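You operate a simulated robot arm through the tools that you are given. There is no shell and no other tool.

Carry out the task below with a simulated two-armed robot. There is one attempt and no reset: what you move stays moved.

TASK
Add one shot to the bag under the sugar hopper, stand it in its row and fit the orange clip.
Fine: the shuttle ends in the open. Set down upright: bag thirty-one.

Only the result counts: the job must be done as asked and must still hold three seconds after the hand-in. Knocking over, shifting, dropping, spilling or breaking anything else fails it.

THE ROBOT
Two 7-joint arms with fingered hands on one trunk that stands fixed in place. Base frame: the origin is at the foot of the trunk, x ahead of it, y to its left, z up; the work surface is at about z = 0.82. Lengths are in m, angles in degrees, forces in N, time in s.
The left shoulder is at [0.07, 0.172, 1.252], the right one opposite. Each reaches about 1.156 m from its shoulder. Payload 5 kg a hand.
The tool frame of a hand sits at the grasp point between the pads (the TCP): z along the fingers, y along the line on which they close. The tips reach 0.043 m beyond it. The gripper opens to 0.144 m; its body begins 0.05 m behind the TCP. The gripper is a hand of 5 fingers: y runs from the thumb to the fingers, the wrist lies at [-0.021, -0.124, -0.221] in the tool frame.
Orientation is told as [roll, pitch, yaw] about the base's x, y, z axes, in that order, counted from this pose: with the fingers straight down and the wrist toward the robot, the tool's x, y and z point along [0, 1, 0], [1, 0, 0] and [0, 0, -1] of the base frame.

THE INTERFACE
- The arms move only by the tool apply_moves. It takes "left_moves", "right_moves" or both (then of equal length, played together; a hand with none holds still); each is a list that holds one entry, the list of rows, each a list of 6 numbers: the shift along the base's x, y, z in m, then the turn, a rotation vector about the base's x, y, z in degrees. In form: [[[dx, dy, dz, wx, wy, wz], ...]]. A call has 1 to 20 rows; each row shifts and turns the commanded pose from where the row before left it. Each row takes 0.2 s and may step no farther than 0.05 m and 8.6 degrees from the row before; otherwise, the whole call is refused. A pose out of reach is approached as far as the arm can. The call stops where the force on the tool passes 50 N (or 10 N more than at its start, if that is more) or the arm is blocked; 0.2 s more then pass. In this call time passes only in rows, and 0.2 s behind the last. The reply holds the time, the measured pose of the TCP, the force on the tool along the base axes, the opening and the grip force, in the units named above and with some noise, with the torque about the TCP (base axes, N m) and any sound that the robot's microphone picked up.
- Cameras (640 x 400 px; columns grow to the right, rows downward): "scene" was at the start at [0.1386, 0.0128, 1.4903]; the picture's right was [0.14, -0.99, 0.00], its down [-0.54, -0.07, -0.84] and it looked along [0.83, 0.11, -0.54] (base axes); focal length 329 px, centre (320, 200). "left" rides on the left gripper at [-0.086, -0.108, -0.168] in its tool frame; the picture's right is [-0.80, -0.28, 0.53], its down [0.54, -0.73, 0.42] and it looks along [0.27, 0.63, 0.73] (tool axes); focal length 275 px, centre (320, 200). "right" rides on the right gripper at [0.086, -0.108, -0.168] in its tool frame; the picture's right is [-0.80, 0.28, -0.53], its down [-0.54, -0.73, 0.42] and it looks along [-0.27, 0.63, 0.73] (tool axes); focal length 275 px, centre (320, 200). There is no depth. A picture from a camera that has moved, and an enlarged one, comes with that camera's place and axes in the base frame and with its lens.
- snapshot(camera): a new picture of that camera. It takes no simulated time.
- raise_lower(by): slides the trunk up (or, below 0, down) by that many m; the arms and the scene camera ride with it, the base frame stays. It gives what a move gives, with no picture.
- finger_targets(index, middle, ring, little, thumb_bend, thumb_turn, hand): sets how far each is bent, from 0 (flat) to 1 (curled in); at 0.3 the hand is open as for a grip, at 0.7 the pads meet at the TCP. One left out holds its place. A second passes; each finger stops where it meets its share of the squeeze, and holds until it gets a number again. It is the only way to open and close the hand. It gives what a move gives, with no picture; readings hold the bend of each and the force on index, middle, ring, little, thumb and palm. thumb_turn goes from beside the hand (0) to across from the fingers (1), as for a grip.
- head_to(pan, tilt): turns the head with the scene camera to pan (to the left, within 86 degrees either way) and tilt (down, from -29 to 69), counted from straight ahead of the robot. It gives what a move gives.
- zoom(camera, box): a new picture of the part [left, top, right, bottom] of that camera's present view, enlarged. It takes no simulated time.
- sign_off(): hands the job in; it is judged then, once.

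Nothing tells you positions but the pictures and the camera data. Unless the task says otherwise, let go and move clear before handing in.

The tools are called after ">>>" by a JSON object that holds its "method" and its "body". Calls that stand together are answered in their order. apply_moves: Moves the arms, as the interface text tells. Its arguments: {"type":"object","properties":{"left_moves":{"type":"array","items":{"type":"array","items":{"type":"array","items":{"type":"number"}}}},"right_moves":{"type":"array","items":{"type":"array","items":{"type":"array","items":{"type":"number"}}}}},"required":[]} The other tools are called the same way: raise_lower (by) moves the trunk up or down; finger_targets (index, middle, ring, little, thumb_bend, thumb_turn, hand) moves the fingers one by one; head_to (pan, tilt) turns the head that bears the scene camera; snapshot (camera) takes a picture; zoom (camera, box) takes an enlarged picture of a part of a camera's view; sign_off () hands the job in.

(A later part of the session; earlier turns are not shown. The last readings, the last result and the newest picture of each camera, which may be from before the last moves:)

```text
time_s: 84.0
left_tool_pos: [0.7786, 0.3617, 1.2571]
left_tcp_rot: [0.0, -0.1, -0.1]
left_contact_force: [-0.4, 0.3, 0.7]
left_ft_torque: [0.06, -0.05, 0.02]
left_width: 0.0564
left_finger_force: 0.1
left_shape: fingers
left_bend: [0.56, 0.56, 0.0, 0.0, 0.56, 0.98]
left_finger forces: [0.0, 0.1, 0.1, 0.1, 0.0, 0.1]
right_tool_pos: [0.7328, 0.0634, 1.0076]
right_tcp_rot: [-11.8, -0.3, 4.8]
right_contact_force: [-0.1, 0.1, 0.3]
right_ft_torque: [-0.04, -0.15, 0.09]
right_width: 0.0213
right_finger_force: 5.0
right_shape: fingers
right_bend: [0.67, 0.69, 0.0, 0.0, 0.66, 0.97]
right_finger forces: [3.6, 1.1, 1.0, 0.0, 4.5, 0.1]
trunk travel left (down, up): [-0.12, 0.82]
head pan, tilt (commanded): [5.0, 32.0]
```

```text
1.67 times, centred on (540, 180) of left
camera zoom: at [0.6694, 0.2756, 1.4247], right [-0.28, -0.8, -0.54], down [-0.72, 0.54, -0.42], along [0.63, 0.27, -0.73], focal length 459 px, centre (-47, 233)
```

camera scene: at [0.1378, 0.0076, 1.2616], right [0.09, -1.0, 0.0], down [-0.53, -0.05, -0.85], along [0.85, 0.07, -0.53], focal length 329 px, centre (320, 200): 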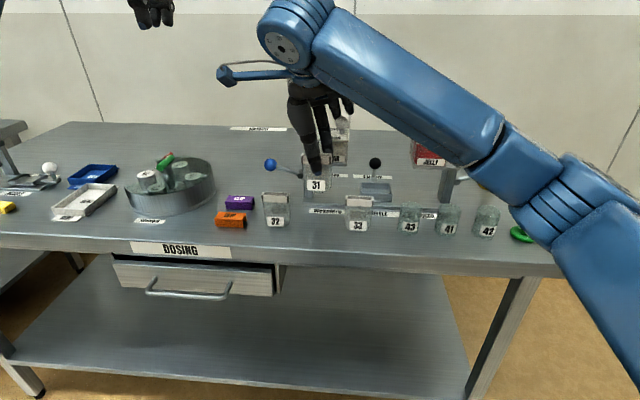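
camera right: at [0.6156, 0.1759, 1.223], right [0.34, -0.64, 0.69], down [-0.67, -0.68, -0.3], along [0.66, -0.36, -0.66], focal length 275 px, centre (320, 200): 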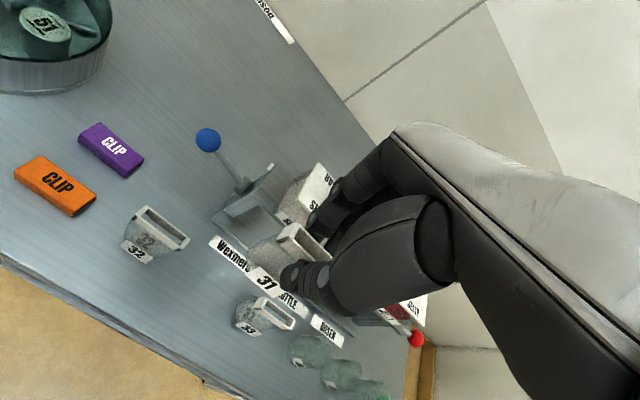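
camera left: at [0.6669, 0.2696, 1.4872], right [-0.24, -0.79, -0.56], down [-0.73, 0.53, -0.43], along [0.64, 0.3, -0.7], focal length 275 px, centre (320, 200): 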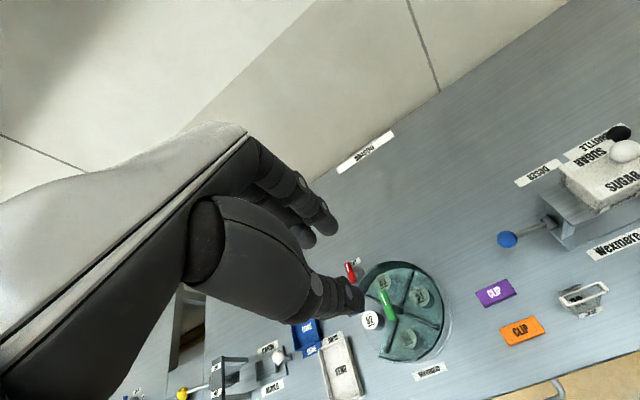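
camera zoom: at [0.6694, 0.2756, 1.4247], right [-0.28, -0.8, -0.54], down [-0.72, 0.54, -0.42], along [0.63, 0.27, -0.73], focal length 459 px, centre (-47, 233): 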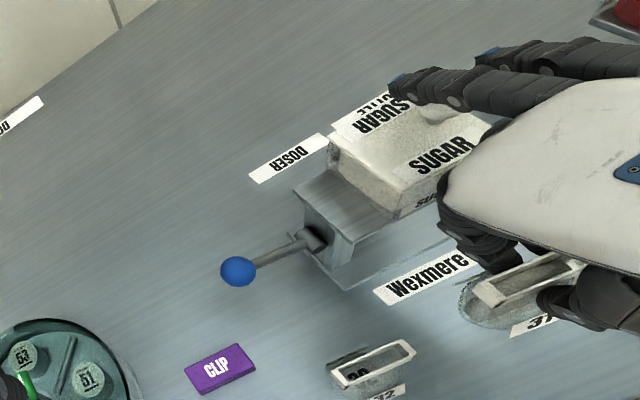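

Lifting clear, then I'll re-bend ring and little to a half-open pose so they pass in front of the hopper instead of over it, and check the sugar lid.

>>> {"method": "apply_moves", "body": {"right_moves": [[[0, 0, 0.03, 0, 0.1, 0], [0, 0, 0.03, 0, 0.1, 0], [0, 0, 0.03, 0, 0.1, 0], [0, 0, 0.03, 0, 0, 0]]]}}

>>> {"method": "finger_targets", "body": {"hand": "right", "ring": 0.5, "little": 0.5}}

>>> {"method": "zoom", "body": {"camera": "scene", "box": [250, 80, 470, 220]}}

>>> {"method": "zoom", "body": {"camera": "left", "box": [440, 60, 640, 300]}}

>>> {"method": "snapshot", "body": {"camera": "right"}}

```text
time_s: 85.0
left_tool_pos: [0.7794, 0.3638, 1.2567]
left_tcp_rot: [0.0, -0.1, 0.0]
left_contact_force: [-0.4, 0.2, -0.3]
left_ft_torque: [0.03, -0.06, 0.01]
left_width: 0.0568
left_finger_force: 0.0
left_shape: fingers
left_bend: [0.56, 0.56, 0.0, 0.0, 0.56, 0.98]
left_finger forces: [0.1, 0.0, 0.0, 0.0, 0.1, 0.0]
right_tool_pos: [0.7326, 0.0669, 1.1273]
right_tcp_rot: [-11.8, -0.1, 4.9]
right_contact_force: [0.0, 0.3, 0.1]
right_ft_torque: [0.0, -0.04, 0.04]
right_width: 0.0213
right_finger_force: 4.4
right_shape: fingers
right_bend: [0.67, 0.69, 0.0, 0.0, 0.66, 0.97]
right_finger forces: [3.6, 1.0, 0.1, 0.0, 4.6, 0.0]
trunk travel left (down, up): [-0.12, 0.82]
head pan, tilt (commanded): [5.0, 32.0]
```

```text
time_s: 86.0
left_tool_pos: [0.7787, 0.3638, 1.2561]
left_tcp_rot: [0.0, 0.0, 0.0]
left_contact_force: [0.3, 0.1, -1.1]
left_ft_torque: [0.0, 0.0, 0.0]
left_width: 0.0564
left_finger_force: 0.1
left_shape: fingers
left_bend: [0.56, 0.56, 0.0, 0.0, 0.56, 0.98]
left_finger forces: [0.0, 0.1, 0.0, 0.0, 0.0, 0.0]
right_tool_pos: [0.7334, 0.0658, 1.1273]
right_tcp_rot: [-11.9, 0.1, 4.9]
right_contact_force: [-0.4, 0.6, -0.6]
right_ft_torque: [-0.04, 0.02, -0.04]
right_width: 0.0213
right_finger_force: 4.6
right_shape: fingers
right_bend: [0.67, 0.69, 0.5, 0.5, 0.66, 0.97]
right_finger forces: [3.6, 1.1, 0.0, 0.0, 4.6, 0.0]
trunk travel left (down, up): [-0.12, 0.82]
head pan, tilt (commanded): [5.0, 32.0]
```

```text
2.86 times, centred on (360, 150) of scene
camera zoom: at [0.1393, 0.0086, 1.2614], right [0.09, -1.0, 0.0], down [-0.53, -0.05, -0.85], along [0.84, 0.07, -0.53], focal length 940 px, centre (206, 343)
```

zoom: 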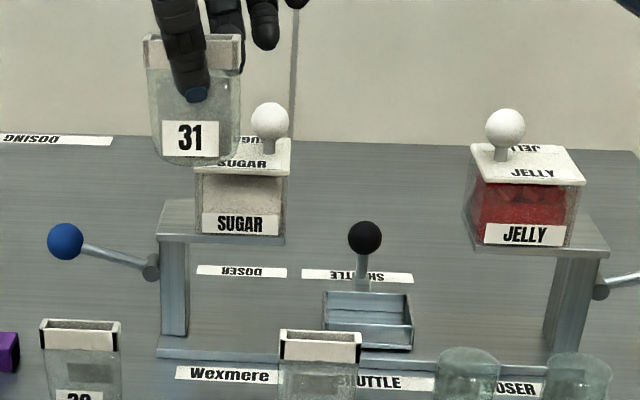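

```text
1.67 times, centred on (540, 180) of left
camera zoom: at [0.6713, 0.2771, 1.4233], right [-0.28, -0.8, -0.53], down [-0.73, 0.54, -0.42], along [0.63, 0.27, -0.73], focal length 459 px, centre (-47, 233)
```

zoom: 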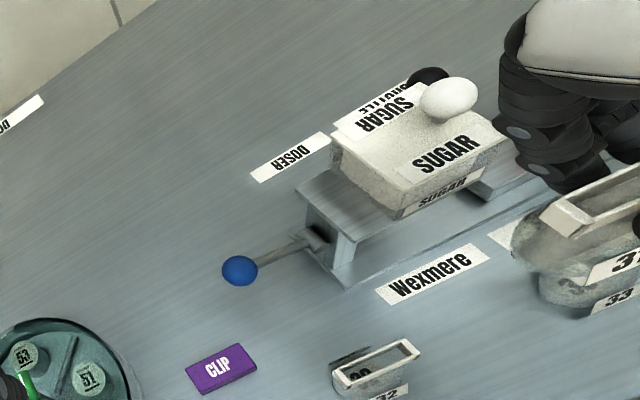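

```text
taken
camera right: at [0.6157, 0.1766, 1.2727], right [0.34, -0.64, 0.69], down [-0.67, -0.68, -0.3], along [0.66, -0.36, -0.66], focal length 275 px, centre (320, 200)
```

right: 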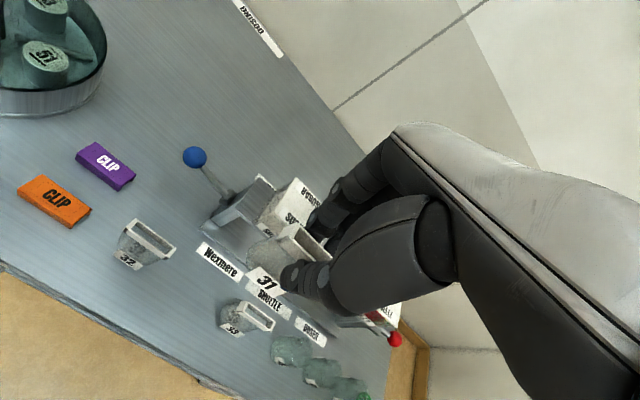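

The sugar hopper and lid look intact. Now lowering again with the fingers tucked; I'll stop midway to check clearance.

>>> {"method": "apply_moves", "body": {"right_moves": [[[0, -0.001, -0.03, 0, 0, 0], [0, 0, -0.03, 0, 0, 0], [0, 0, -0.03, 0, 0, 0], [0, 0, -0.03, 0, 0, 0], [0, 0, -0.02, 0, 0, 0]]]}}

>>> {"method": "zoom", "body": {"camera": "scene", "box": [230, 90, 430, 240]}}

>>> {"method": "zoom", "body": {"camera": "left", "box": [440, 60, 640, 300]}}

```text
time_s: 87.2
left_tool_pos: [0.7803, 0.3646, 1.2559]
left_tcp_rot: [0.0, 0.0, 0.0]
left_contact_force: [1.1, 0.1, -1.0]
left_ft_torque: [-0.04, 0.0, 0.0]
left_width: 0.0565
left_finger_force: 0.1
left_shape: fingers
left_bend: [0.56, 0.56, 0.0, 0.0, 0.56, 0.98]
left_finger forces: [0.1, 0.1, 0.0, 0.1, 0.0, 0.0]
right_tool_pos: [0.7346, 0.0639, 0.9874]
right_tcp_rot: [-11.7, 0.1, 5.0]
right_contact_force: [-0.2, -0.4, -1.2]
right_ft_torque: [-0.01, 0.01, -0.03]
right_width: 0.0212
right_finger_force: 4.2
right_shape: fingers
right_bend: [0.67, 0.69, 0.5, 0.5, 0.66, 0.97]
right_finger forces: [3.6, 1.0, 0.0, 0.1, 4.5, 0.0]
trunk travel left (down, up): [-0.12, 0.82]
head pan, tilt (commanded): [5.0, 32.0]
```

```text
2.67 times, centred on (330, 165) of scene
camera zoom: at [0.1396, 0.0086, 1.2614], right [0.09, -1.0, 0.0], down [-0.53, -0.05, -0.85], along [0.84, 0.07, -0.53], focal length 878 px, centre (293, 293)
```

zoom: 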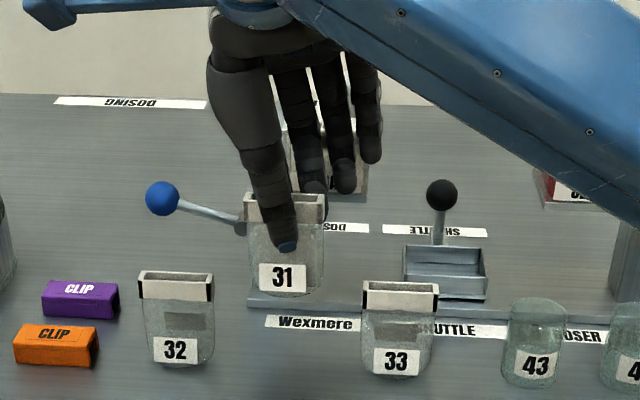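

```text
1.67 times, centred on (540, 180) of left
camera zoom: at [0.6716, 0.2771, 1.4232], right [-0.28, -0.8, -0.53], down [-0.73, 0.54, -0.42], along [0.63, 0.27, -0.73], focal length 459 px, centre (-47, 233)
```

zoom: 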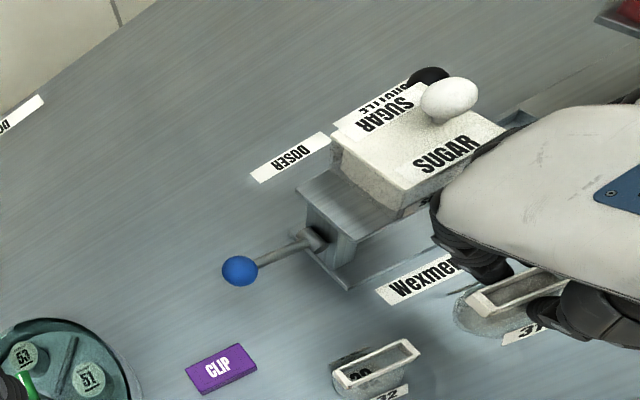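

Hand stays about 2 cm in front of the lid. Continuing down with a slight −x bias, then slow contact steps.

>>> {"method": "apply_moves", "body": {"right_moves": [[[-0.002, 0, -0.02, 0, 0, 0], [-0.001, 0, -0.02, 0, 0, 0], [0, 0, -0.012, 0, 0, 0]]]}}

>>> {"method": "zoom", "body": {"camera": "scene", "box": [230, 90, 430, 240]}}

>>> {"method": "zoom", "body": {"camera": "right", "box": [150, 190, 350, 340]}}

```text
time_s: 88.0
left_tool_pos: [0.7803, 0.3646, 1.2564]
left_tcp_rot: [0.0, 0.0, 0.0]
left_contact_force: [0.2, 0.4, 0.2]
left_ft_torque: [-0.02, -0.01, 0.01]
left_width: 0.0567
left_finger_force: 0.1
left_shape: fingers
left_bend: [0.56, 0.56, 0.0, 0.0, 0.56, 0.98]
left_finger forces: [0.1, 0.0, 0.0, 0.1, 0.0, 0.0]
right_tool_pos: [0.7304, 0.0664, 0.9373]
right_tcp_rot: [-11.7, 0.0, 5.0]
right_contact_force: [0.2, 0.8, -1.8]
right_ft_torque: [-0.01, 0.02, 0.0]
right_width: 0.0214
right_finger_force: 4.9
right_shape: fingers
right_bend: [0.67, 0.69, 0.5, 0.5, 0.66, 0.97]
right_finger forces: [3.6, 1.1, 0.0, 0.0, 4.5, 0.0]
trunk travel left (down, up): [-0.12, 0.82]
head pan, tilt (commanded): [5.0, 32.0]
```

```text
2.67 times, centred on (330, 165) of scene
camera zoom: at [0.1395, 0.0085, 1.2614], right [0.09, -1.0, 0.0], down [-0.53, -0.05, -0.85], along [0.84, 0.07, -0.53], focal length 878 px, centre (293, 293)
```

zoom: 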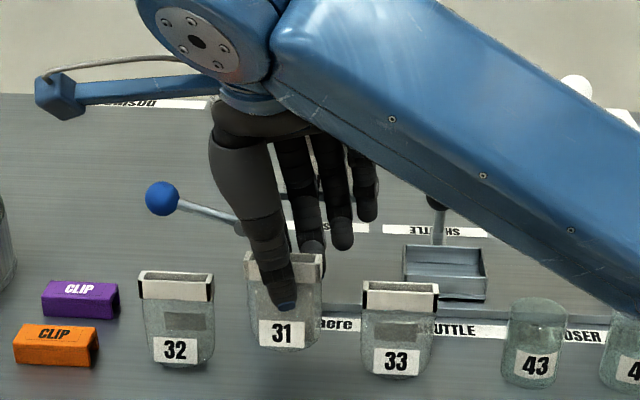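

```text
2.67 times, centred on (250, 265) of right
camera zoom: at [0.6128, 0.1756, 1.084], right [0.34, -0.64, 0.68], down [-0.67, -0.68, -0.3], along [0.66, -0.35, -0.66], focal length 734 px, centre (507, 27)
```

zoom: 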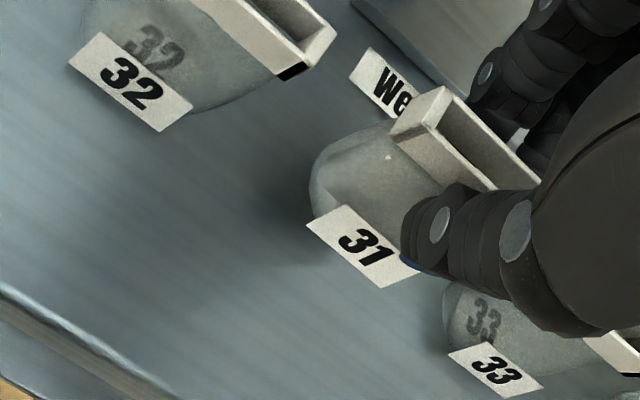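

About 2 cm above the table. Lowering in fine steps until contact.

>>> {"method": "apply_moves", "body": {"right_moves": [[[0, 0, -0.005, 0, 0, 0], [0, 0, -0.005, 0, 0, 0], [0, 0, -0.004, 0, 0, 0]]]}}

>>> {"method": "apply_moves", "body": {"right_moves": [[[0, 0, -0.003, 0, 0, 0], [0, 0, -0.002, 0, 0, 0]]]}}

>>> {"method": "zoom", "body": {"camera": "scene", "box": [240, 160, 400, 250]}}

```text
time_s: 88.8
left_tool_pos: [0.7804, 0.3642, 1.2557]
left_tcp_rot: [0.0, 0.1, 0.0]
left_contact_force: [-0.3, 0.0, -0.9]
left_ft_torque: [0.0, -0.01, -0.02]
left_width: 0.0567
left_finger_force: 0.0
left_shape: fingers
left_bend: [0.56, 0.56, 0.0, 0.0, 0.56, 0.98]
left_finger forces: [0.1, 0.1, 0.1, 0.1, 0.1, 0.0]
right_tool_pos: [0.7311, 0.0633, 0.9234]
right_tcp_rot: [-11.7, 0.1, 5.0]
right_contact_force: [0.5, -1.0, 0.1]
right_ft_torque: [-0.03, 0.01, 0.04]
right_width: 0.0209
right_finger_force: 5.0
right_shape: fingers
right_bend: [0.67, 0.69, 0.5, 0.5, 0.66, 0.97]
right_finger forces: [3.6, 1.1, 0.1, 0.0, 4.5, 0.0]
trunk travel left (down, up): [-0.12, 0.82]
head pan, tilt (commanded): [5.0, 32.0]
```

```text
time_s: 89.4
left_tool_pos: [0.7798, 0.3637, 1.2572]
left_tcp_rot: [0.1, 0.1, 0.1]
left_contact_force: [0.3, -0.4, 0.3]
left_ft_torque: [0.0, -0.01, 0.01]
left_width: 0.0564
left_finger_force: 0.1
left_shape: fingers
left_bend: [0.56, 0.56, 0.0, 0.0, 0.56, 0.98]
left_finger forces: [0.1, 0.0, 0.1, 0.0, 0.0, 0.0]
right_tool_pos: [0.7305, 0.0646, 0.9178]
right_tcp_rot: [-11.8, 0.0, 4.9]
right_contact_force: [-0.7, 0.2, 0.7]
right_ft_torque: [-0.01, -0.02, 0.02]
right_width: 0.021
right_finger_force: 4.6
right_shape: fingers
right_bend: [0.67, 0.69, 0.5, 0.5, 0.66, 0.97]
right_finger forces: [3.7, 1.1, 0.1, 0.1, 4.5, 0.0]
trunk travel left (down, up): [-0.12, 0.82]
head pan, tilt (commanded): [5.0, 32.0]
```

```text
4.00 times, centred on (320, 205) of scene
camera zoom: at [0.1393, 0.0087, 1.2614], right [0.09, -1.0, 0.0], down [-0.53, -0.05, -0.85], along [0.84, 0.07, -0.53], focal length 1316 px, centre (320, 180)
```

zoom: 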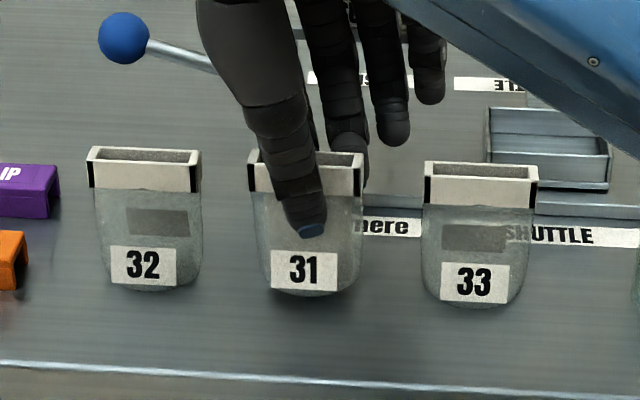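

Very close to touching; two more millimetre steps.

>>> {"method": "apply_moves", "body": {"right_moves": [[[0, 0, -0.0015, 0, 0, 0], [0, 0, -0.0015, 0, 0, 0]]]}}

>>> {"method": "zoom", "body": {"camera": "scene", "box": [240, 160, 400, 250]}}

```text
time_s: 90.0
left_tool_pos: [0.7798, 0.3632, 1.2565]
left_tcp_rot: [-0.1, 0.0, 0.0]
left_contact_force: [0.2, 0.4, 1.0]
left_ft_torque: [-0.01, -0.01, -0.02]
left_width: 0.0568
left_finger_force: 0.1
left_shape: fingers
left_bend: [0.56, 0.56, 0.0, 0.0, 0.56, 0.98]
left_finger forces: [0.0, 0.1, 0.1, 0.1, 0.1, 0.0]
right_tool_pos: [0.7315, 0.0651, 0.9129]
right_tcp_rot: [-11.8, -0.1, 5.0]
right_contact_force: [-0.2, -0.4, -0.7]
right_ft_torque: [0.02, -0.02, -0.03]
right_width: 0.0214
right_finger_force: 4.9
right_shape: fingers
right_bend: [0.67, 0.69, 0.5, 0.5, 0.66, 0.97]
right_finger forces: [3.5, 1.1, 0.0, 0.0, 4.5, 0.0]
trunk travel left (down, up): [-0.12, 0.82]
head pan, tilt (commanded): [5.0, 32.0]
```

```text
4.00 times, centred on (320, 205) of scene
camera zoom: at [0.1394, 0.0086, 1.2614], right [0.09, -1.0, 0.0], down [-0.53, -0.05, -0.85], along [0.84, 0.07, -0.53], focal length 1316 px, centre (320, 180)
```

zoom: 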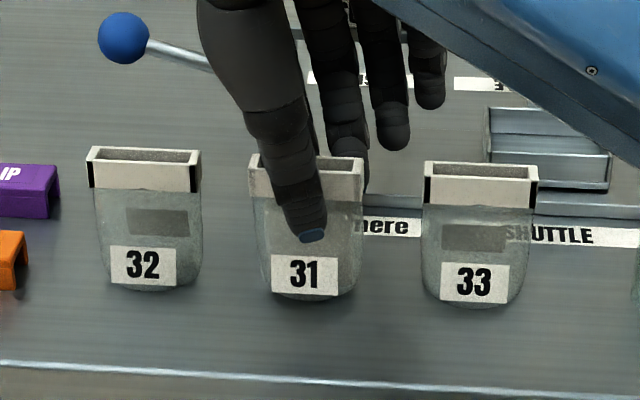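

>>> {"method": "apply_moves", "body": {"right_moves": [[[0, 0, -0.002, 0, 0, 0], [0, 0, 0, 0, 0, 0]]]}}

>>> {"method": "zoom", "body": {"camera": "right", "box": [150, 190, 350, 340]}}

```text
time_s: 90.6
left_tool_pos: [0.7808, 0.3651, 1.2571]
left_tcp_rot: [0.1, 0.0, 0.0]
left_contact_force: [0.5, 0.5, -0.5]
left_ft_torque: [-0.01, 0.0, -0.03]
left_width: 0.0566
left_finger_force: 0.0
left_shape: fingers
left_bend: [0.56, 0.56, 0.0, 0.0, 0.56, 0.98]
left_finger forces: [0.0, 0.0, 0.0, 0.0, 0.0, 0.1]
right_tool_pos: [0.7319, 0.0636, 0.9128]
right_tcp_rot: [-11.8, 0.0, 5.0]
right_contact_force: [-0.5, -0.8, 0.3]
right_ft_torque: [0.01, 0.0, -0.01]
right_width: 0.0211
right_finger_force: 4.7
right_shape: fingers
right_bend: [0.67, 0.69, 0.5, 0.5, 0.66, 0.97]
right_finger forces: [3.6, 1.1, 0.0, 0.1, 4.5, 0.1]
trunk travel left (down, up): [-0.12, 0.82]
head pan, tilt (commanded): [5.0, 32.0]
```

```text
2.67 times, centred on (250, 265) of right
camera zoom: at [0.6137, 0.1749, 1.0589], right [0.34, -0.64, 0.69], down [-0.67, -0.68, -0.3], along [0.66, -0.36, -0.66], focal length 734 px, centre (507, 27)
```

zoom: 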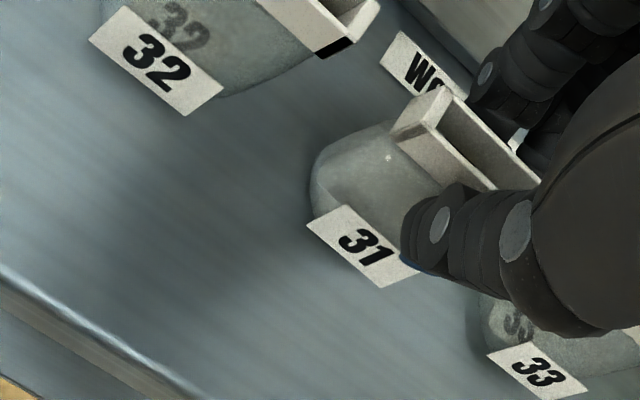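

>>> {"method": "apply_moves", "body": {"right_moves": [[[0, 0, -0.0015, 0, 0, 0], [0, 0, -0.0015, 0, 0, 0]]]}}

>>> {"method": "zoom", "body": {"camera": "scene", "box": [240, 160, 400, 250]}}

```text
time_s: 91.2
left_tool_pos: [0.7811, 0.3634, 1.2563]
left_tcp_rot: [0.1, -0.1, -0.1]
left_contact_force: [0.2, 0.8, 0.0]
left_ft_torque: [-0.02, -0.01, 0.02]
left_width: 0.0568
left_finger_force: 0.1
left_shape: fingers
left_bend: [0.56, 0.56, 0.0, 0.0, 0.56, 0.98]
left_finger forces: [0.0, 0.0, 0.1, 0.0, 0.0, 0.1]
right_tool_pos: [0.7317, 0.0643, 0.9112]
right_tcp_rot: [-11.6, -0.1, 4.9]
right_contact_force: [0.4, -1.4, 4.7]
right_ft_torque: [-0.04, 0.0, -0.01]
right_width: 0.0209
right_finger_force: 6.6
right_shape: fingers
right_bend: [0.67, 0.69, 0.5, 0.5, 0.67, 0.97]
right_finger forces: [5.3, 1.7, 0.0, 0.1, 6.0, 0.0]
trunk travel left (down, up): [-0.12, 0.82]
head pan, tilt (commanded): [5.0, 32.0]
```

```text
4.00 times, centred on (320, 205) of scene
camera zoom: at [0.139, 0.0085, 1.2615], right [0.09, -1.0, 0.0], down [-0.53, -0.05, -0.85], along [0.84, 0.07, -0.53], focal length 1316 px, centre (320, 180)
```

zoom: 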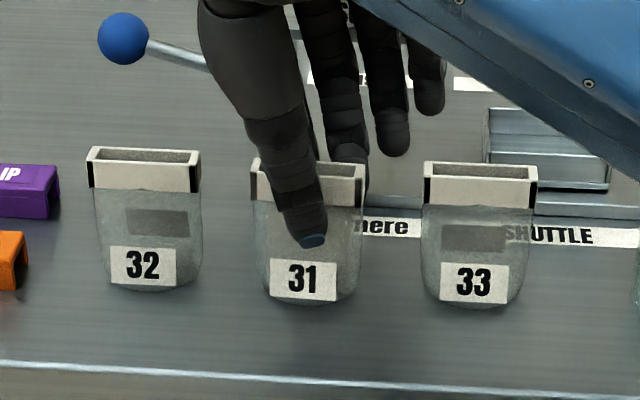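

Touchdown (4.7 N). The bag is about 4–5 mm forward of its neighbours, so I'll lift slightly, shift back and set it down in line.

>>> {"method": "apply_moves", "body": {"right_moves": [[[0, 0, 0.004, 0, 0, 0], [0.0045, 0, 0, 0, 0, 0], [0, 0, -0.002, 0, 0, 0], [0, 0, -0.0015, 0, 0, 0]]]}}

>>> {"method": "zoom", "body": {"camera": "scene", "box": [240, 160, 400, 250]}}

```text
time_s: 92.2
left_tool_pos: [0.7802, 0.3635, 1.2566]
left_tcp_rot: [0.0, 0.0, 0.1]
left_contact_force: [-0.3, -0.1, 0.8]
left_ft_torque: [-0.02, -0.01, 0.0]
left_width: 0.0567
left_finger_force: 0.0
left_shape: fingers
left_bend: [0.56, 0.56, 0.0, 0.0, 0.56, 0.98]
left_finger forces: [0.0, 0.0, 0.0, 0.0, 0.1, 0.1]
right_tool_pos: [0.7361, 0.0654, 0.9112]
right_tcp_rot: [-11.7, -0.1, 4.8]
right_contact_force: [0.3, 0.3, 2.7]
right_ft_torque: [0.01, -0.02, 0.0]
right_width: 0.0211
right_finger_force: 6.3
right_shape: fingers
right_bend: [0.67, 0.69, 0.5, 0.5, 0.67, 0.97]
right_finger forces: [5.2, 1.6, 0.1, 0.0, 5.8, 0.0]
trunk travel left (down, up): [-0.12, 0.82]
head pan, tilt (commanded): [5.0, 32.0]
```

```text
4.00 times, centred on (320, 205) of scene
camera zoom: at [0.1391, 0.0086, 1.2615], right [0.09, -1.0, 0.0], down [-0.53, -0.05, -0.85], along [0.84, 0.07, -0.53], focal length 1316 px, centre (320, 180)
```

zoom: 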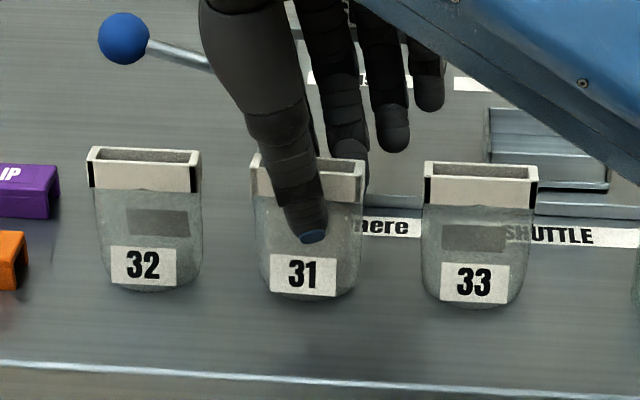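

Now in line. Releasing gently in two stages.

>>> {"method": "finger_targets", "body": {"hand": "right", "index": 0.645, "middle": 0.665, "thumb_bend": 0.64}}

>>> {"method": "finger_targets", "body": {"hand": "right", "index": 0.58, "middle": 0.58, "thumb_bend": 0.57}}

>>> {"method": "zoom", "body": {"camera": "scene", "box": [240, 160, 400, 250]}}

>>> {"method": "zoom", "body": {"camera": "right", "box": [150, 190, 350, 340]}}

```text
time_s: 93.2
left_tool_pos: [0.7801, 0.3648, 1.2563]
left_tcp_rot: [0.0, 0.1, 0.1]
left_contact_force: [0.5, -0.2, -0.2]
left_ft_torque: [0.02, -0.03, 0.02]
left_width: 0.0566
left_finger_force: 0.0
left_shape: fingers
left_bend: [0.56, 0.56, 0.0, 0.0, 0.56, 0.98]
left_finger forces: [0.0, 0.0, 0.0, 0.1, 0.0, 0.0]
right_tool_pos: [0.7352, 0.0649, 0.9109]
right_tcp_rot: [-11.7, 0.0, 4.9]
right_contact_force: [0.1, 0.2, 0.4]
right_ft_torque: [-0.01, 0.03, 0.02]
right_width: 0.0279
right_finger_force: 0.1
right_shape: fingers
right_bend: [0.64, 0.66, 0.5, 0.5, 0.64, 0.97]
right_finger forces: [0.0, 0.0, 0.0, 0.0, 0.2, 0.1]
trunk travel left (down, up): [-0.12, 0.82]
head pan, tilt (commanded): [5.0, 32.0]
```

```text
time_s: 94.2
left_tool_pos: [0.781, 0.3639, 1.2548]
left_tcp_rot: [-0.1, -0.1, 0.0]
left_contact_force: [-0.7, 0.3, 0.8]
left_ft_torque: [-0.02, -0.01, -0.02]
left_width: 0.0564
left_finger_force: 0.2
left_shape: fingers
left_bend: [0.56, 0.56, 0.0, 0.0, 0.56, 0.98]
left_finger forces: [0.0, 0.0, 0.0, 0.2, 0.0, 0.1]
right_tool_pos: [0.7357, 0.0661, 0.9108]
right_tcp_rot: [-11.8, 0.0, 4.9]
right_contact_force: [0.3, 0.5, 0.4]
right_ft_torque: [0.04, 0.03, 0.02]
right_width: 0.0545
right_finger_force: 0.0
right_shape: fingers
right_bend: [0.57, 0.57, 0.5, 0.5, 0.56, 0.97]
right_finger forces: [0.0, 0.1, 0.1, 0.0, 0.0, 0.0]
trunk travel left (down, up): [-0.12, 0.82]
head pan, tilt (commanded): [5.0, 32.0]
```

```text
4.00 times, centred on (320, 205) of scene
camera zoom: at [0.1393, 0.0086, 1.2614], right [0.09, -1.0, 0.0], down [-0.53, -0.05, -0.85], along [0.84, 0.07, -0.53], focal length 1316 px, centre (320, 180)
```

zoom: 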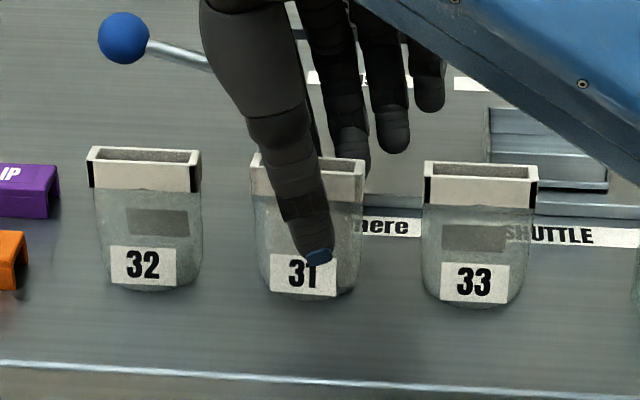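

```text
2.67 times, centred on (250, 265) of right
camera zoom: at [0.6179, 0.1752, 1.0567], right [0.34, -0.64, 0.69], down [-0.67, -0.68, -0.3], along [0.66, -0.36, -0.66], focal length 734 px, centre (507, 27)
```

zoom: 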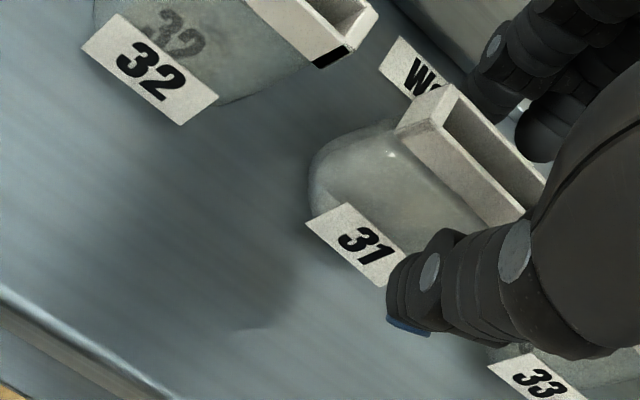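

Bag 31 stands free and upright. Lifting the right hand straight up and retracting it to the right.

>>> {"method": "apply_moves", "body": {"right_moves": [[[0, 0, 0.015, 0, 0, 0], [0, 0, 0.03, 0, 0, 0], [0, 0, 0.04, 0, 0, 0], [0, 0, 0.04, 0, 0, 0], [0, 0, 0.04, 0, 0, 0], [0, 0, 0.04, 0, 0, 0], [0, -0.045, 0, 0, 0, 0], [0, -0.045, 0, 0, 0, 0], [0, -0.045, 0, 0, 0, 0], [0, -0.045, 0, 0, 0, 0], [0, -0.045, 0, 0, 0, 0], [0, -0.045, 0, 0, 0, 0], [0, -0.045, 0, 0, 0, 0], [0, -0.045, 0, 0, 0, 0]]]}}

>>> {"method": "snapshot", "body": {"camera": "scene"}}

>>> {"method": "zoom", "body": {"camera": "scene", "box": [200, 110, 420, 250]}}

```text
time_s: 97.2
left_tool_pos: [0.7797, 0.3621, 1.2565]
left_tcp_rot: [0.0, -0.1, 0.1]
left_contact_force: [-0.5, 0.1, 0.0]
left_ft_torque: [0.03, 0.02, -0.04]
left_width: 0.0564
left_finger_force: 0.0
left_shape: fingers
left_bend: [0.56, 0.56, 0.0, 0.0, 0.56, 0.98]
left_finger forces: [0.0, 0.0, 0.2, 0.0, 0.0, 0.0]
right_tool_pos: [0.7347, -0.2965, 1.1137]
right_tcp_rot: [-11.7, -0.1, 5.1]
right_contact_force: [0.4, -0.5, -0.6]
right_ft_torque: [0.03, 0.0, 0.0]
right_width: 0.0546
right_finger_force: 0.0
right_shape: fingers
right_bend: [0.57, 0.57, 0.5, 0.5, 0.56, 0.98]
right_finger forces: [0.0, 0.0, 0.0, 0.0, 0.0, 0.1]
trunk travel left (down, up): [-0.12, 0.82]
head pan, tilt (commanded): [5.0, 32.0]
```

```text
taken
camera scene: at [0.1392, 0.007, 1.2614], right [0.09, -1.0, 0.0], down [-0.53, -0.05, -0.85], along [0.84, 0.08, -0.53], focal length 329 px, centre (320, 200)
```

scene: 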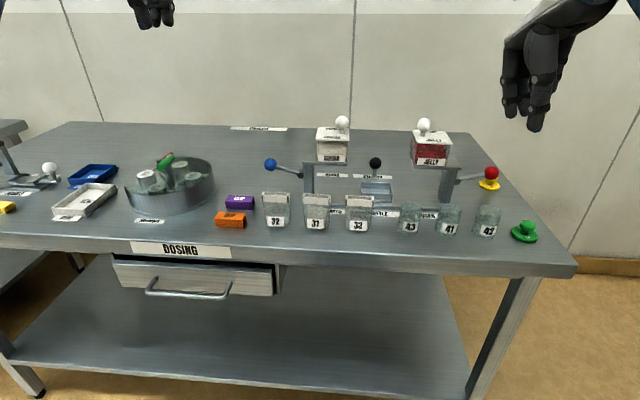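

```text
2.86 times, centred on (310, 180) of scene
camera zoom: at [0.1392, 0.007, 1.2614], right [0.09, -1.0, 0.0], down [-0.53, -0.05, -0.85], along [0.84, 0.08, -0.53], focal length 940 px, centre (349, 257)
```

zoom: 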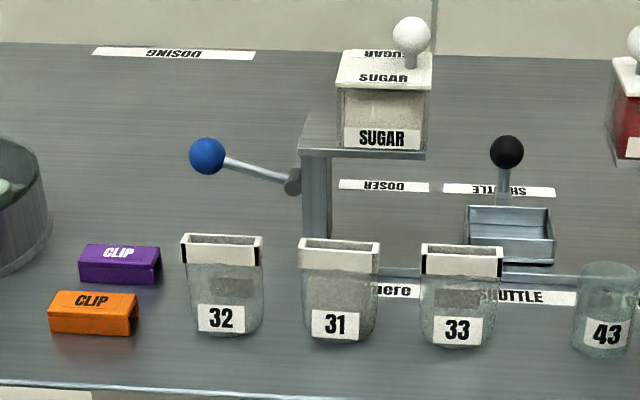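

Bag 31 stands neatly in its row between 32 and 33, and the doser is intact. Next is the orange clip: it spans about x 0.712–0.733, y 0.225–0.290, top at z 0.845. Bringing the left hand above it.

>>> {"method": "apply_moves", "body": {"left_moves": [[[-0.0097, -0.017, -0.042, 0, 0, 0], [-0.0097, -0.017, -0.042, 0, 0, 0], [-0.0097, -0.017, -0.042, 0, 0, 0], [-0.0097, -0.017, -0.042, 0, 0, 0], [-0.0097, -0.017, -0.042, 0, 0, 0], [-0.0097, -0.017, -0.042, 0, 0, 0], [0, 0, 0, 0, 0, 0]]]}}

>>> {"method": "finger_targets", "body": {"hand": "left", "index": 0.58, "middle": 0.58, "thumb_bend": 0.58}}

>>> {"method": "snapshot", "body": {"camera": "scene"}}

>>> {"method": "snapshot", "body": {"camera": "left"}}

```text
time_s: 98.8
left_tool_pos: [0.7221, 0.2612, 1.0043]
left_tcp_rot: [-0.1, -0.1, 0.0]
left_contact_force: [-1.1, -0.7, -0.6]
left_ft_torque: [0.0, 0.0, 0.03]
left_width: 0.0566
left_finger_force: 0.1
left_shape: fingers
left_bend: [0.56, 0.56, 0.0, 0.0, 0.56, 0.98]
left_finger forces: [0.0, 0.1, 0.0, 0.0, 0.1, 0.1]
right_tool_pos: [0.7347, -0.2951, 1.1136]
right_tcp_rot: [-11.7, 0.0, 4.8]
right_contact_force: [-0.8, 0.4, 1.0]
right_ft_torque: [0.03, -0.03, -0.01]
right_width: 0.0548
right_finger_force: 0.1
right_shape: fingers
right_bend: [0.57, 0.57, 0.5, 0.5, 0.56, 0.98]
right_finger forces: [0.1, 0.0, 0.0, 0.0, 0.0, 0.0]
trunk travel left (down, up): [-0.12, 0.82]
head pan, tilt (commanded): [5.0, 32.0]
```

```text
time_s: 99.8
left_tool_pos: [0.7225, 0.2618, 1.0052]
left_tcp_rot: [-0.1, 0.0, 0.0]
left_contact_force: [0.0, -0.1, 0.6]
left_ft_torque: [-0.01, -0.02, 0.02]
left_width: 0.0542
left_finger_force: 0.0
left_shape: fingers
left_bend: [0.57, 0.57, 0.0, 0.0, 0.57, 0.98]
left_finger forces: [0.1, 0.0, 0.0, 0.0, 0.0, 0.0]
right_tool_pos: [0.7343, -0.2954, 1.1144]
right_tcp_rot: [-11.9, 0.0, 4.9]
right_contact_force: [-0.2, 0.5, -0.1]
right_ft_torque: [0.02, 0.01, -0.01]
right_width: 0.0545
right_finger_force: 0.0
right_shape: fingers
right_bend: [0.57, 0.57, 0.5, 0.5, 0.56, 0.98]
right_finger forces: [0.1, 0.1, 0.0, 0.0, 0.0, 0.1]
trunk travel left (down, up): [-0.12, 0.82]
head pan, tilt (commanded): [5.0, 32.0]
```

```text
taken
camera scene: at [0.1393, 0.0084, 1.2614], right [0.09, -1.0, 0.0], down [-0.53, -0.05, -0.85], along [0.84, 0.07, -0.53], focal length 329 px, centre (320, 200)
```

scene: 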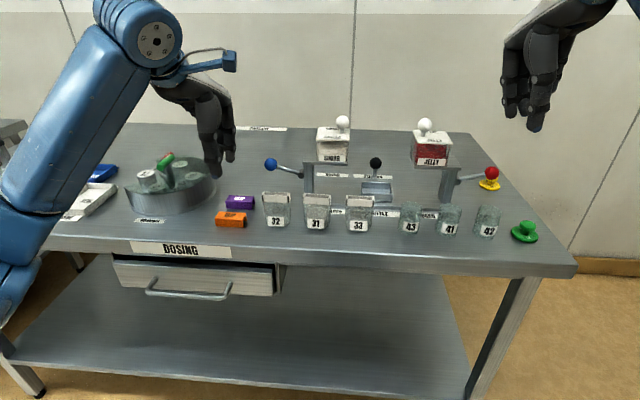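

```text
taken
camera left: at [0.614, 0.175, 1.172], right [-0.28, -0.8, -0.53], down [-0.73, 0.54, -0.42], along [0.63, 0.27, -0.73], focal length 275 px, centre (320, 200)
```

left: 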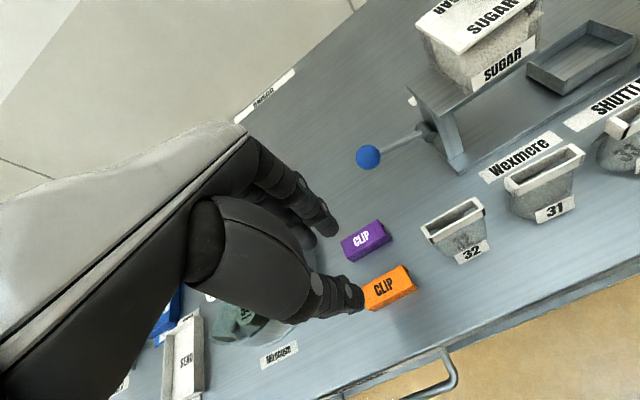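

>>> {"method": "zoom", "body": {"camera": "left", "box": [300, 200, 440, 330]}}

>>> {"method": "zoom", "body": {"camera": "scene", "box": [170, 100, 310, 240]}}

```text
3.08 times, centred on (370, 265) of left
camera zoom: at [0.614, 0.175, 1.172], right [-0.28, -0.8, -0.53], down [-0.73, 0.54, -0.42], along [0.63, 0.27, -0.73], focal length 847 px, centre (166, 0)
```

zoom: 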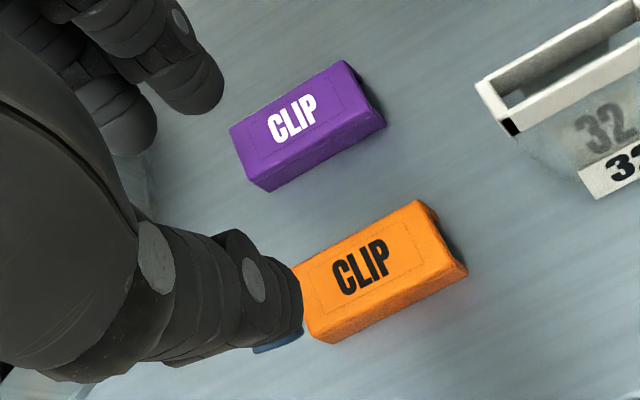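

```text
2.86 times, centred on (240, 170) of scene
camera zoom: at [0.1393, 0.0084, 1.2614], right [0.09, -1.0, 0.0], down [-0.53, -0.05, -0.85], along [0.84, 0.07, -0.53], focal length 940 px, centre (549, 286)
```

zoom: 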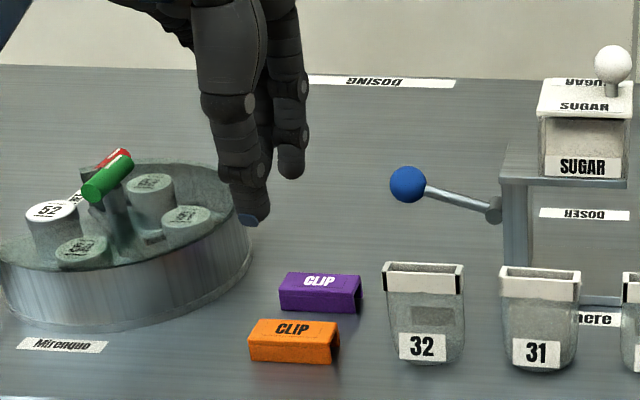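

Clip centre is about [0.7245, 0.259]. Descending until the fingertips are just above the clip.

>>> {"method": "apply_moves", "body": {"left_moves": [[[0.001, 0.001, -0.03, 0, 0, 0], [0.001, 0.001, -0.03, 0, 0, 0], [0, 0, -0.025, 0, 0, 0], [0, 0, -0.015, 0, 0, 0]]]}}

>>> {"method": "zoom", "body": {"camera": "left", "box": [280, 200, 440, 330]}}

>>> {"method": "zoom", "body": {"camera": "scene", "box": [170, 130, 310, 250]}}

```text
time_s: 100.8
left_tool_pos: [0.7233, 0.265, 0.905]
left_tcp_rot: [0.0, 0.0, 0.0]
left_contact_force: [-0.2, -0.8, -0.6]
left_ft_torque: [-0.02, -0.01, -0.05]
left_width: 0.054
left_finger_force: 0.1
left_shape: fingers
left_bend: [0.57, 0.57, 0.0, 0.0, 0.57, 0.98]
left_finger forces: [0.0, 0.0, 0.1, 0.0, 0.0, 0.0]
right_tool_pos: [0.7343, -0.2948, 1.1147]
right_tcp_rot: [-11.8, 0.0, 4.8]
right_contact_force: [0.1, 0.6, -0.1]
right_ft_torque: [-0.02, 0.02, 0.0]
right_width: 0.0547
right_finger_force: 0.0
right_shape: fingers
right_bend: [0.57, 0.57, 0.5, 0.5, 0.56, 0.98]
right_finger forces: [0.1, 0.0, 0.1, 0.1, 0.0, 0.0]
trunk travel left (down, up): [-0.12, 0.82]
head pan, tilt (commanded): [5.0, 32.0]
```

```text
3.08 times, centred on (360, 265) of left
camera zoom: at [0.6147, 0.1778, 1.0724], right [-0.28, -0.8, -0.53], down [-0.73, 0.54, -0.42], along [0.63, 0.27, -0.73], focal length 847 px, centre (197, 0)
```

zoom: 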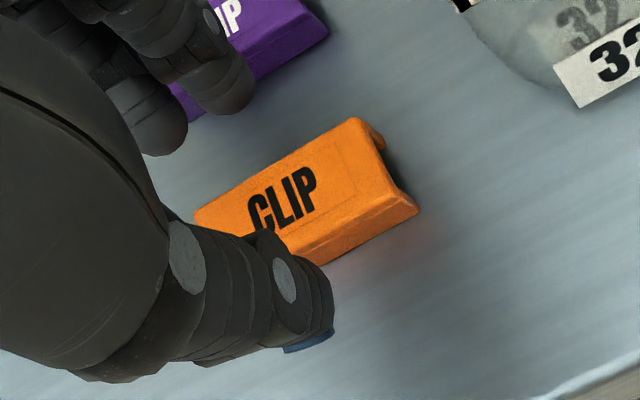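

```text
3.33 times, centred on (240, 190) of scene
camera zoom: at [0.1393, 0.0086, 1.2614], right [0.09, -1.0, 0.0], down [-0.53, -0.05, -0.85], along [0.84, 0.07, -0.53], focal length 1097 px, centre (587, 233)
```

zoom: 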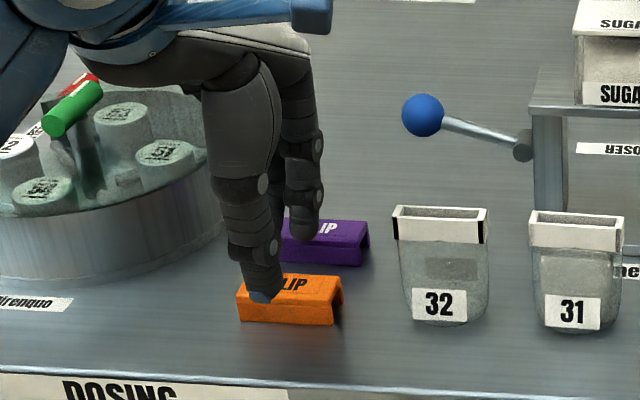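

Fingertips straddle the clip well, but I want to check the flat ring/little fingers against the turntable wall before going lower.

>>> {"method": "zoom", "body": {"camera": "scene", "box": [110, 120, 270, 240]}}

>>> {"method": "snapshot", "body": {"camera": "left"}}

>>> {"method": "snapshot", "body": {"camera": "right"}}

```text
3.33 times, centred on (190, 180) of scene
camera zoom: at [0.1393, 0.0086, 1.2614], right [0.09, -1.0, 0.0], down [-0.53, -0.05, -0.85], along [0.84, 0.07, -0.53], focal length 1097 px, centre (753, 267)
```

zoom: 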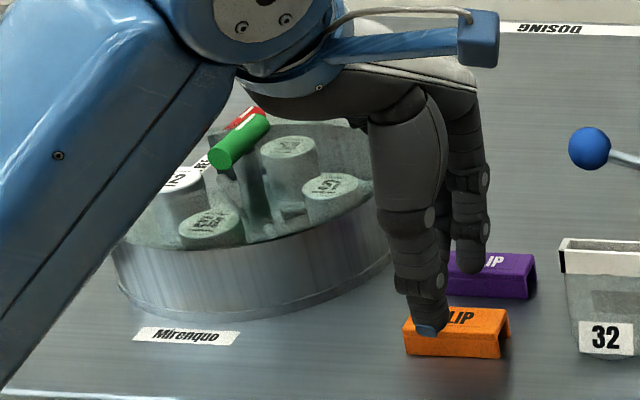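

```text
taken
camera left: at [0.6147, 0.1778, 1.0724], right [-0.28, -0.8, -0.53], down [-0.73, 0.54, -0.42], along [0.63, 0.27, -0.73], focal length 275 px, centre (320, 200)
```

left: 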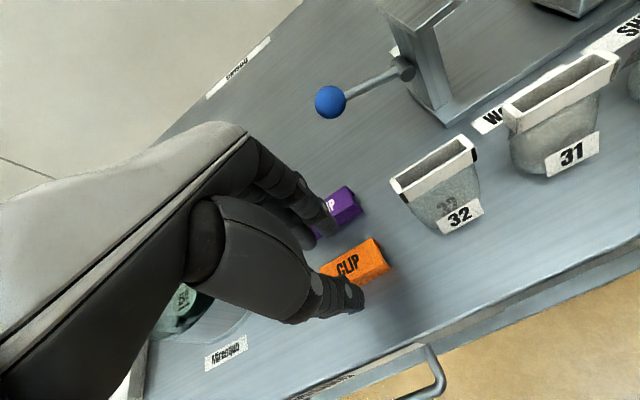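

```text
taken
camera right: at [0.6171, -0.1841, 1.2604], right [0.34, -0.64, 0.69], down [-0.67, -0.68, -0.3], along [0.66, -0.36, -0.66], focal length 275 px, centre (320, 200)
```

right: 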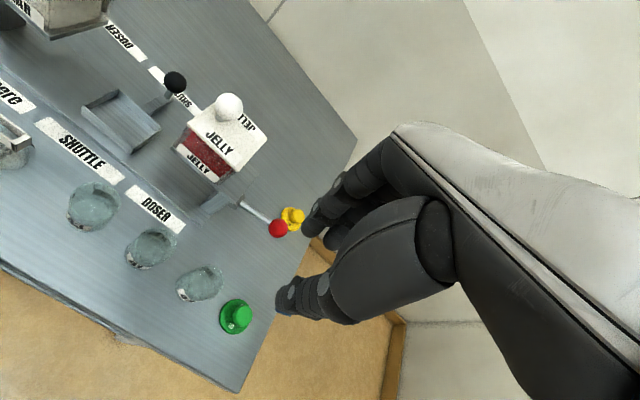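

The turntable wall tops out near z 0.87 and ends at y ≈ 0.344, so the flat fingers clear it. Descending to grip height.

>>> {"method": "apply_moves", "body": {"left_moves": [[[0.001, -0.001, -0.015, 0, 0, 0], [0, 0, -0.012, 0, 0, 0], [0, 0, -0.009, 0, 0, 0]]]}}

>>> {"method": "zoom", "body": {"camera": "left", "box": [280, 200, 440, 330]}}

>>> {"method": "zoom", "body": {"camera": "scene", "box": [170, 130, 310, 250]}}

```text
time_s: 101.6
left_tool_pos: [0.7233, 0.2627, 0.8696]
left_tcp_rot: [0.0, -0.1, 0.1]
left_contact_force: [-0.3, 0.5, 1.1]
left_ft_torque: [0.02, 0.01, 0.01]
left_width: 0.0539
left_finger_force: 0.5
left_shape: fingers
left_bend: [0.57, 0.57, 0.0, 0.0, 0.57, 0.98]
left_finger forces: [0.0, 0.8, 0.1, 0.0, 0.1, 0.1]
right_tool_pos: [0.7354, -0.2947, 1.1153]
right_tcp_rot: [-11.8, 0.0, 4.9]
right_contact_force: [0.2, -0.2, 0.8]
right_ft_torque: [0.01, -0.02, -0.01]
right_width: 0.0546
right_finger_force: 0.0
right_shape: fingers
right_bend: [0.57, 0.57, 0.5, 0.5, 0.56, 0.98]
right_finger forces: [0.1, 0.0, 0.0, 0.0, 0.1, 0.1]
trunk travel left (down, up): [-0.12, 0.82]
head pan, tilt (commanded): [5.0, 32.0]
```

```text
3.08 times, centred on (360, 265) of left
camera zoom: at [0.6155, 0.1759, 1.0357], right [-0.28, -0.8, -0.53], down [-0.72, 0.54, -0.42], along [0.63, 0.27, -0.73], focal length 847 px, centre (197, 0)
```

zoom: 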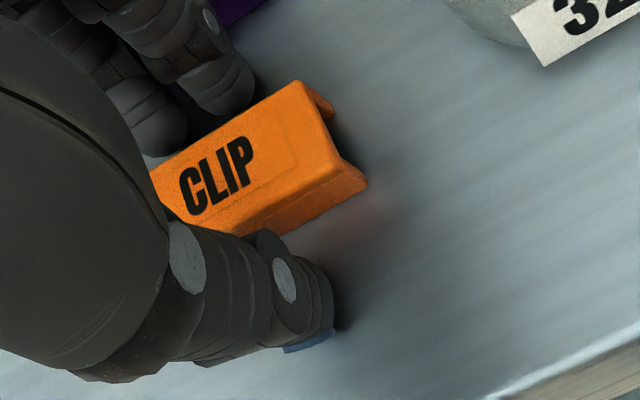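

```text
3.33 times, centred on (240, 190) of scene
camera zoom: at [0.1393, 0.0085, 1.2614], right [0.09, -1.0, 0.0], down [-0.53, -0.05, -0.85], along [0.84, 0.07, -0.53], focal length 1097 px, centre (587, 233)
```

zoom: 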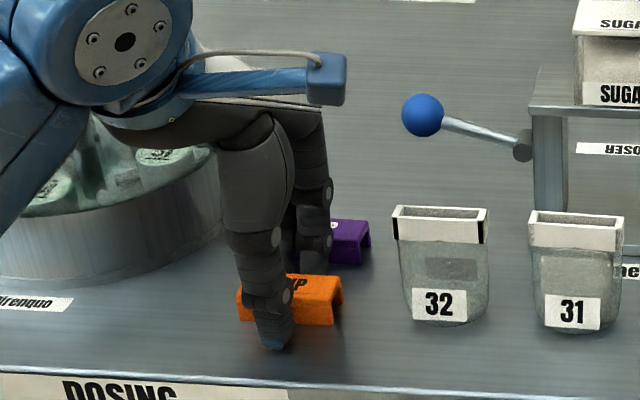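

The middle fingertip just brushes the table, so I'll raise 2 mm and close gently on the clip.

>>> {"method": "apply_moves", "body": {"left_moves": [[[0, 0, 0.0025, 0, 0, 0]]]}}

>>> {"method": "finger_targets", "body": {"hand": "left", "index": 0.63, "middle": 0.63, "thumb_bend": 0.63}}

>>> {"method": "zoom", "body": {"camera": "left", "box": [280, 200, 440, 330]}}

```text
time_s: 102.0
left_tool_pos: [0.7242, 0.2625, 0.8704]
left_tcp_rot: [0.0, 0.0, 0.0]
left_contact_force: [-0.1, 0.1, -0.8]
left_ft_torque: [0.01, 0.01, 0.0]
left_width: 0.0538
left_finger_force: 0.1
left_shape: fingers
left_bend: [0.57, 0.57, 0.0, 0.0, 0.57, 0.98]
left_finger forces: [0.0, 0.0, 0.0, 0.0, 0.0, 0.0]
right_tool_pos: [0.7347, -0.2951, 1.1136]
right_tcp_rot: [-11.6, -0.1, 4.8]
right_contact_force: [-0.7, -0.1, 0.2]
right_ft_torque: [-0.01, -0.03, 0.01]
right_width: 0.0548
right_finger_force: 0.1
right_shape: fingers
right_bend: [0.57, 0.57, 0.5, 0.5, 0.56, 0.98]
right_finger forces: [0.1, 0.1, 0.0, 0.0, 0.0, 0.1]
trunk travel left (down, up): [-0.12, 0.82]
head pan, tilt (commanded): [5.0, 32.0]
```

```text
time_s: 103.0
left_tool_pos: [0.725, 0.2621, 0.8707]
left_tcp_rot: [0.0, 0.0, 0.0]
left_contact_force: [0.3, 0.4, -0.6]
left_ft_torque: [-0.02, -0.01, -0.03]
left_width: 0.0339
left_finger_force: 0.2
left_shape: fingers
left_bend: [0.62, 0.63, 0.0, 0.0, 0.62, 0.97]
left_finger forces: [0.5, 0.3, 0.0, 0.1, 0.8, 0.1]
right_tool_pos: [0.7352, -0.295, 1.1134]
right_tcp_rot: [-11.8, 0.2, 4.9]
right_contact_force: [0.2, -1.3, 0.1]
right_ft_torque: [-0.02, 0.03, 0.0]
right_width: 0.0547
right_finger_force: 0.1
right_shape: fingers
right_bend: [0.57, 0.57, 0.5, 0.5, 0.56, 0.98]
right_finger forces: [0.0, 0.0, 0.1, 0.0, 0.0, 0.0]
trunk travel left (down, up): [-0.12, 0.82]
head pan, tilt (commanded): [5.0, 32.0]
```

```text
3.08 times, centred on (360, 265) of left
camera zoom: at [0.6154, 0.1755, 1.0381], right [-0.28, -0.8, -0.53], down [-0.73, 0.54, -0.42], along [0.63, 0.27, -0.73], focal length 847 px, centre (197, 0)
```

zoom: 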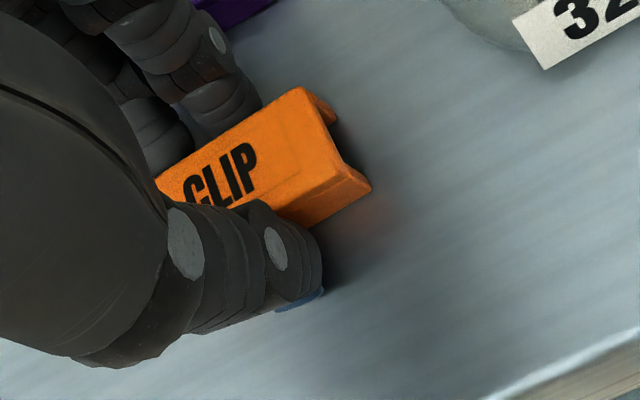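

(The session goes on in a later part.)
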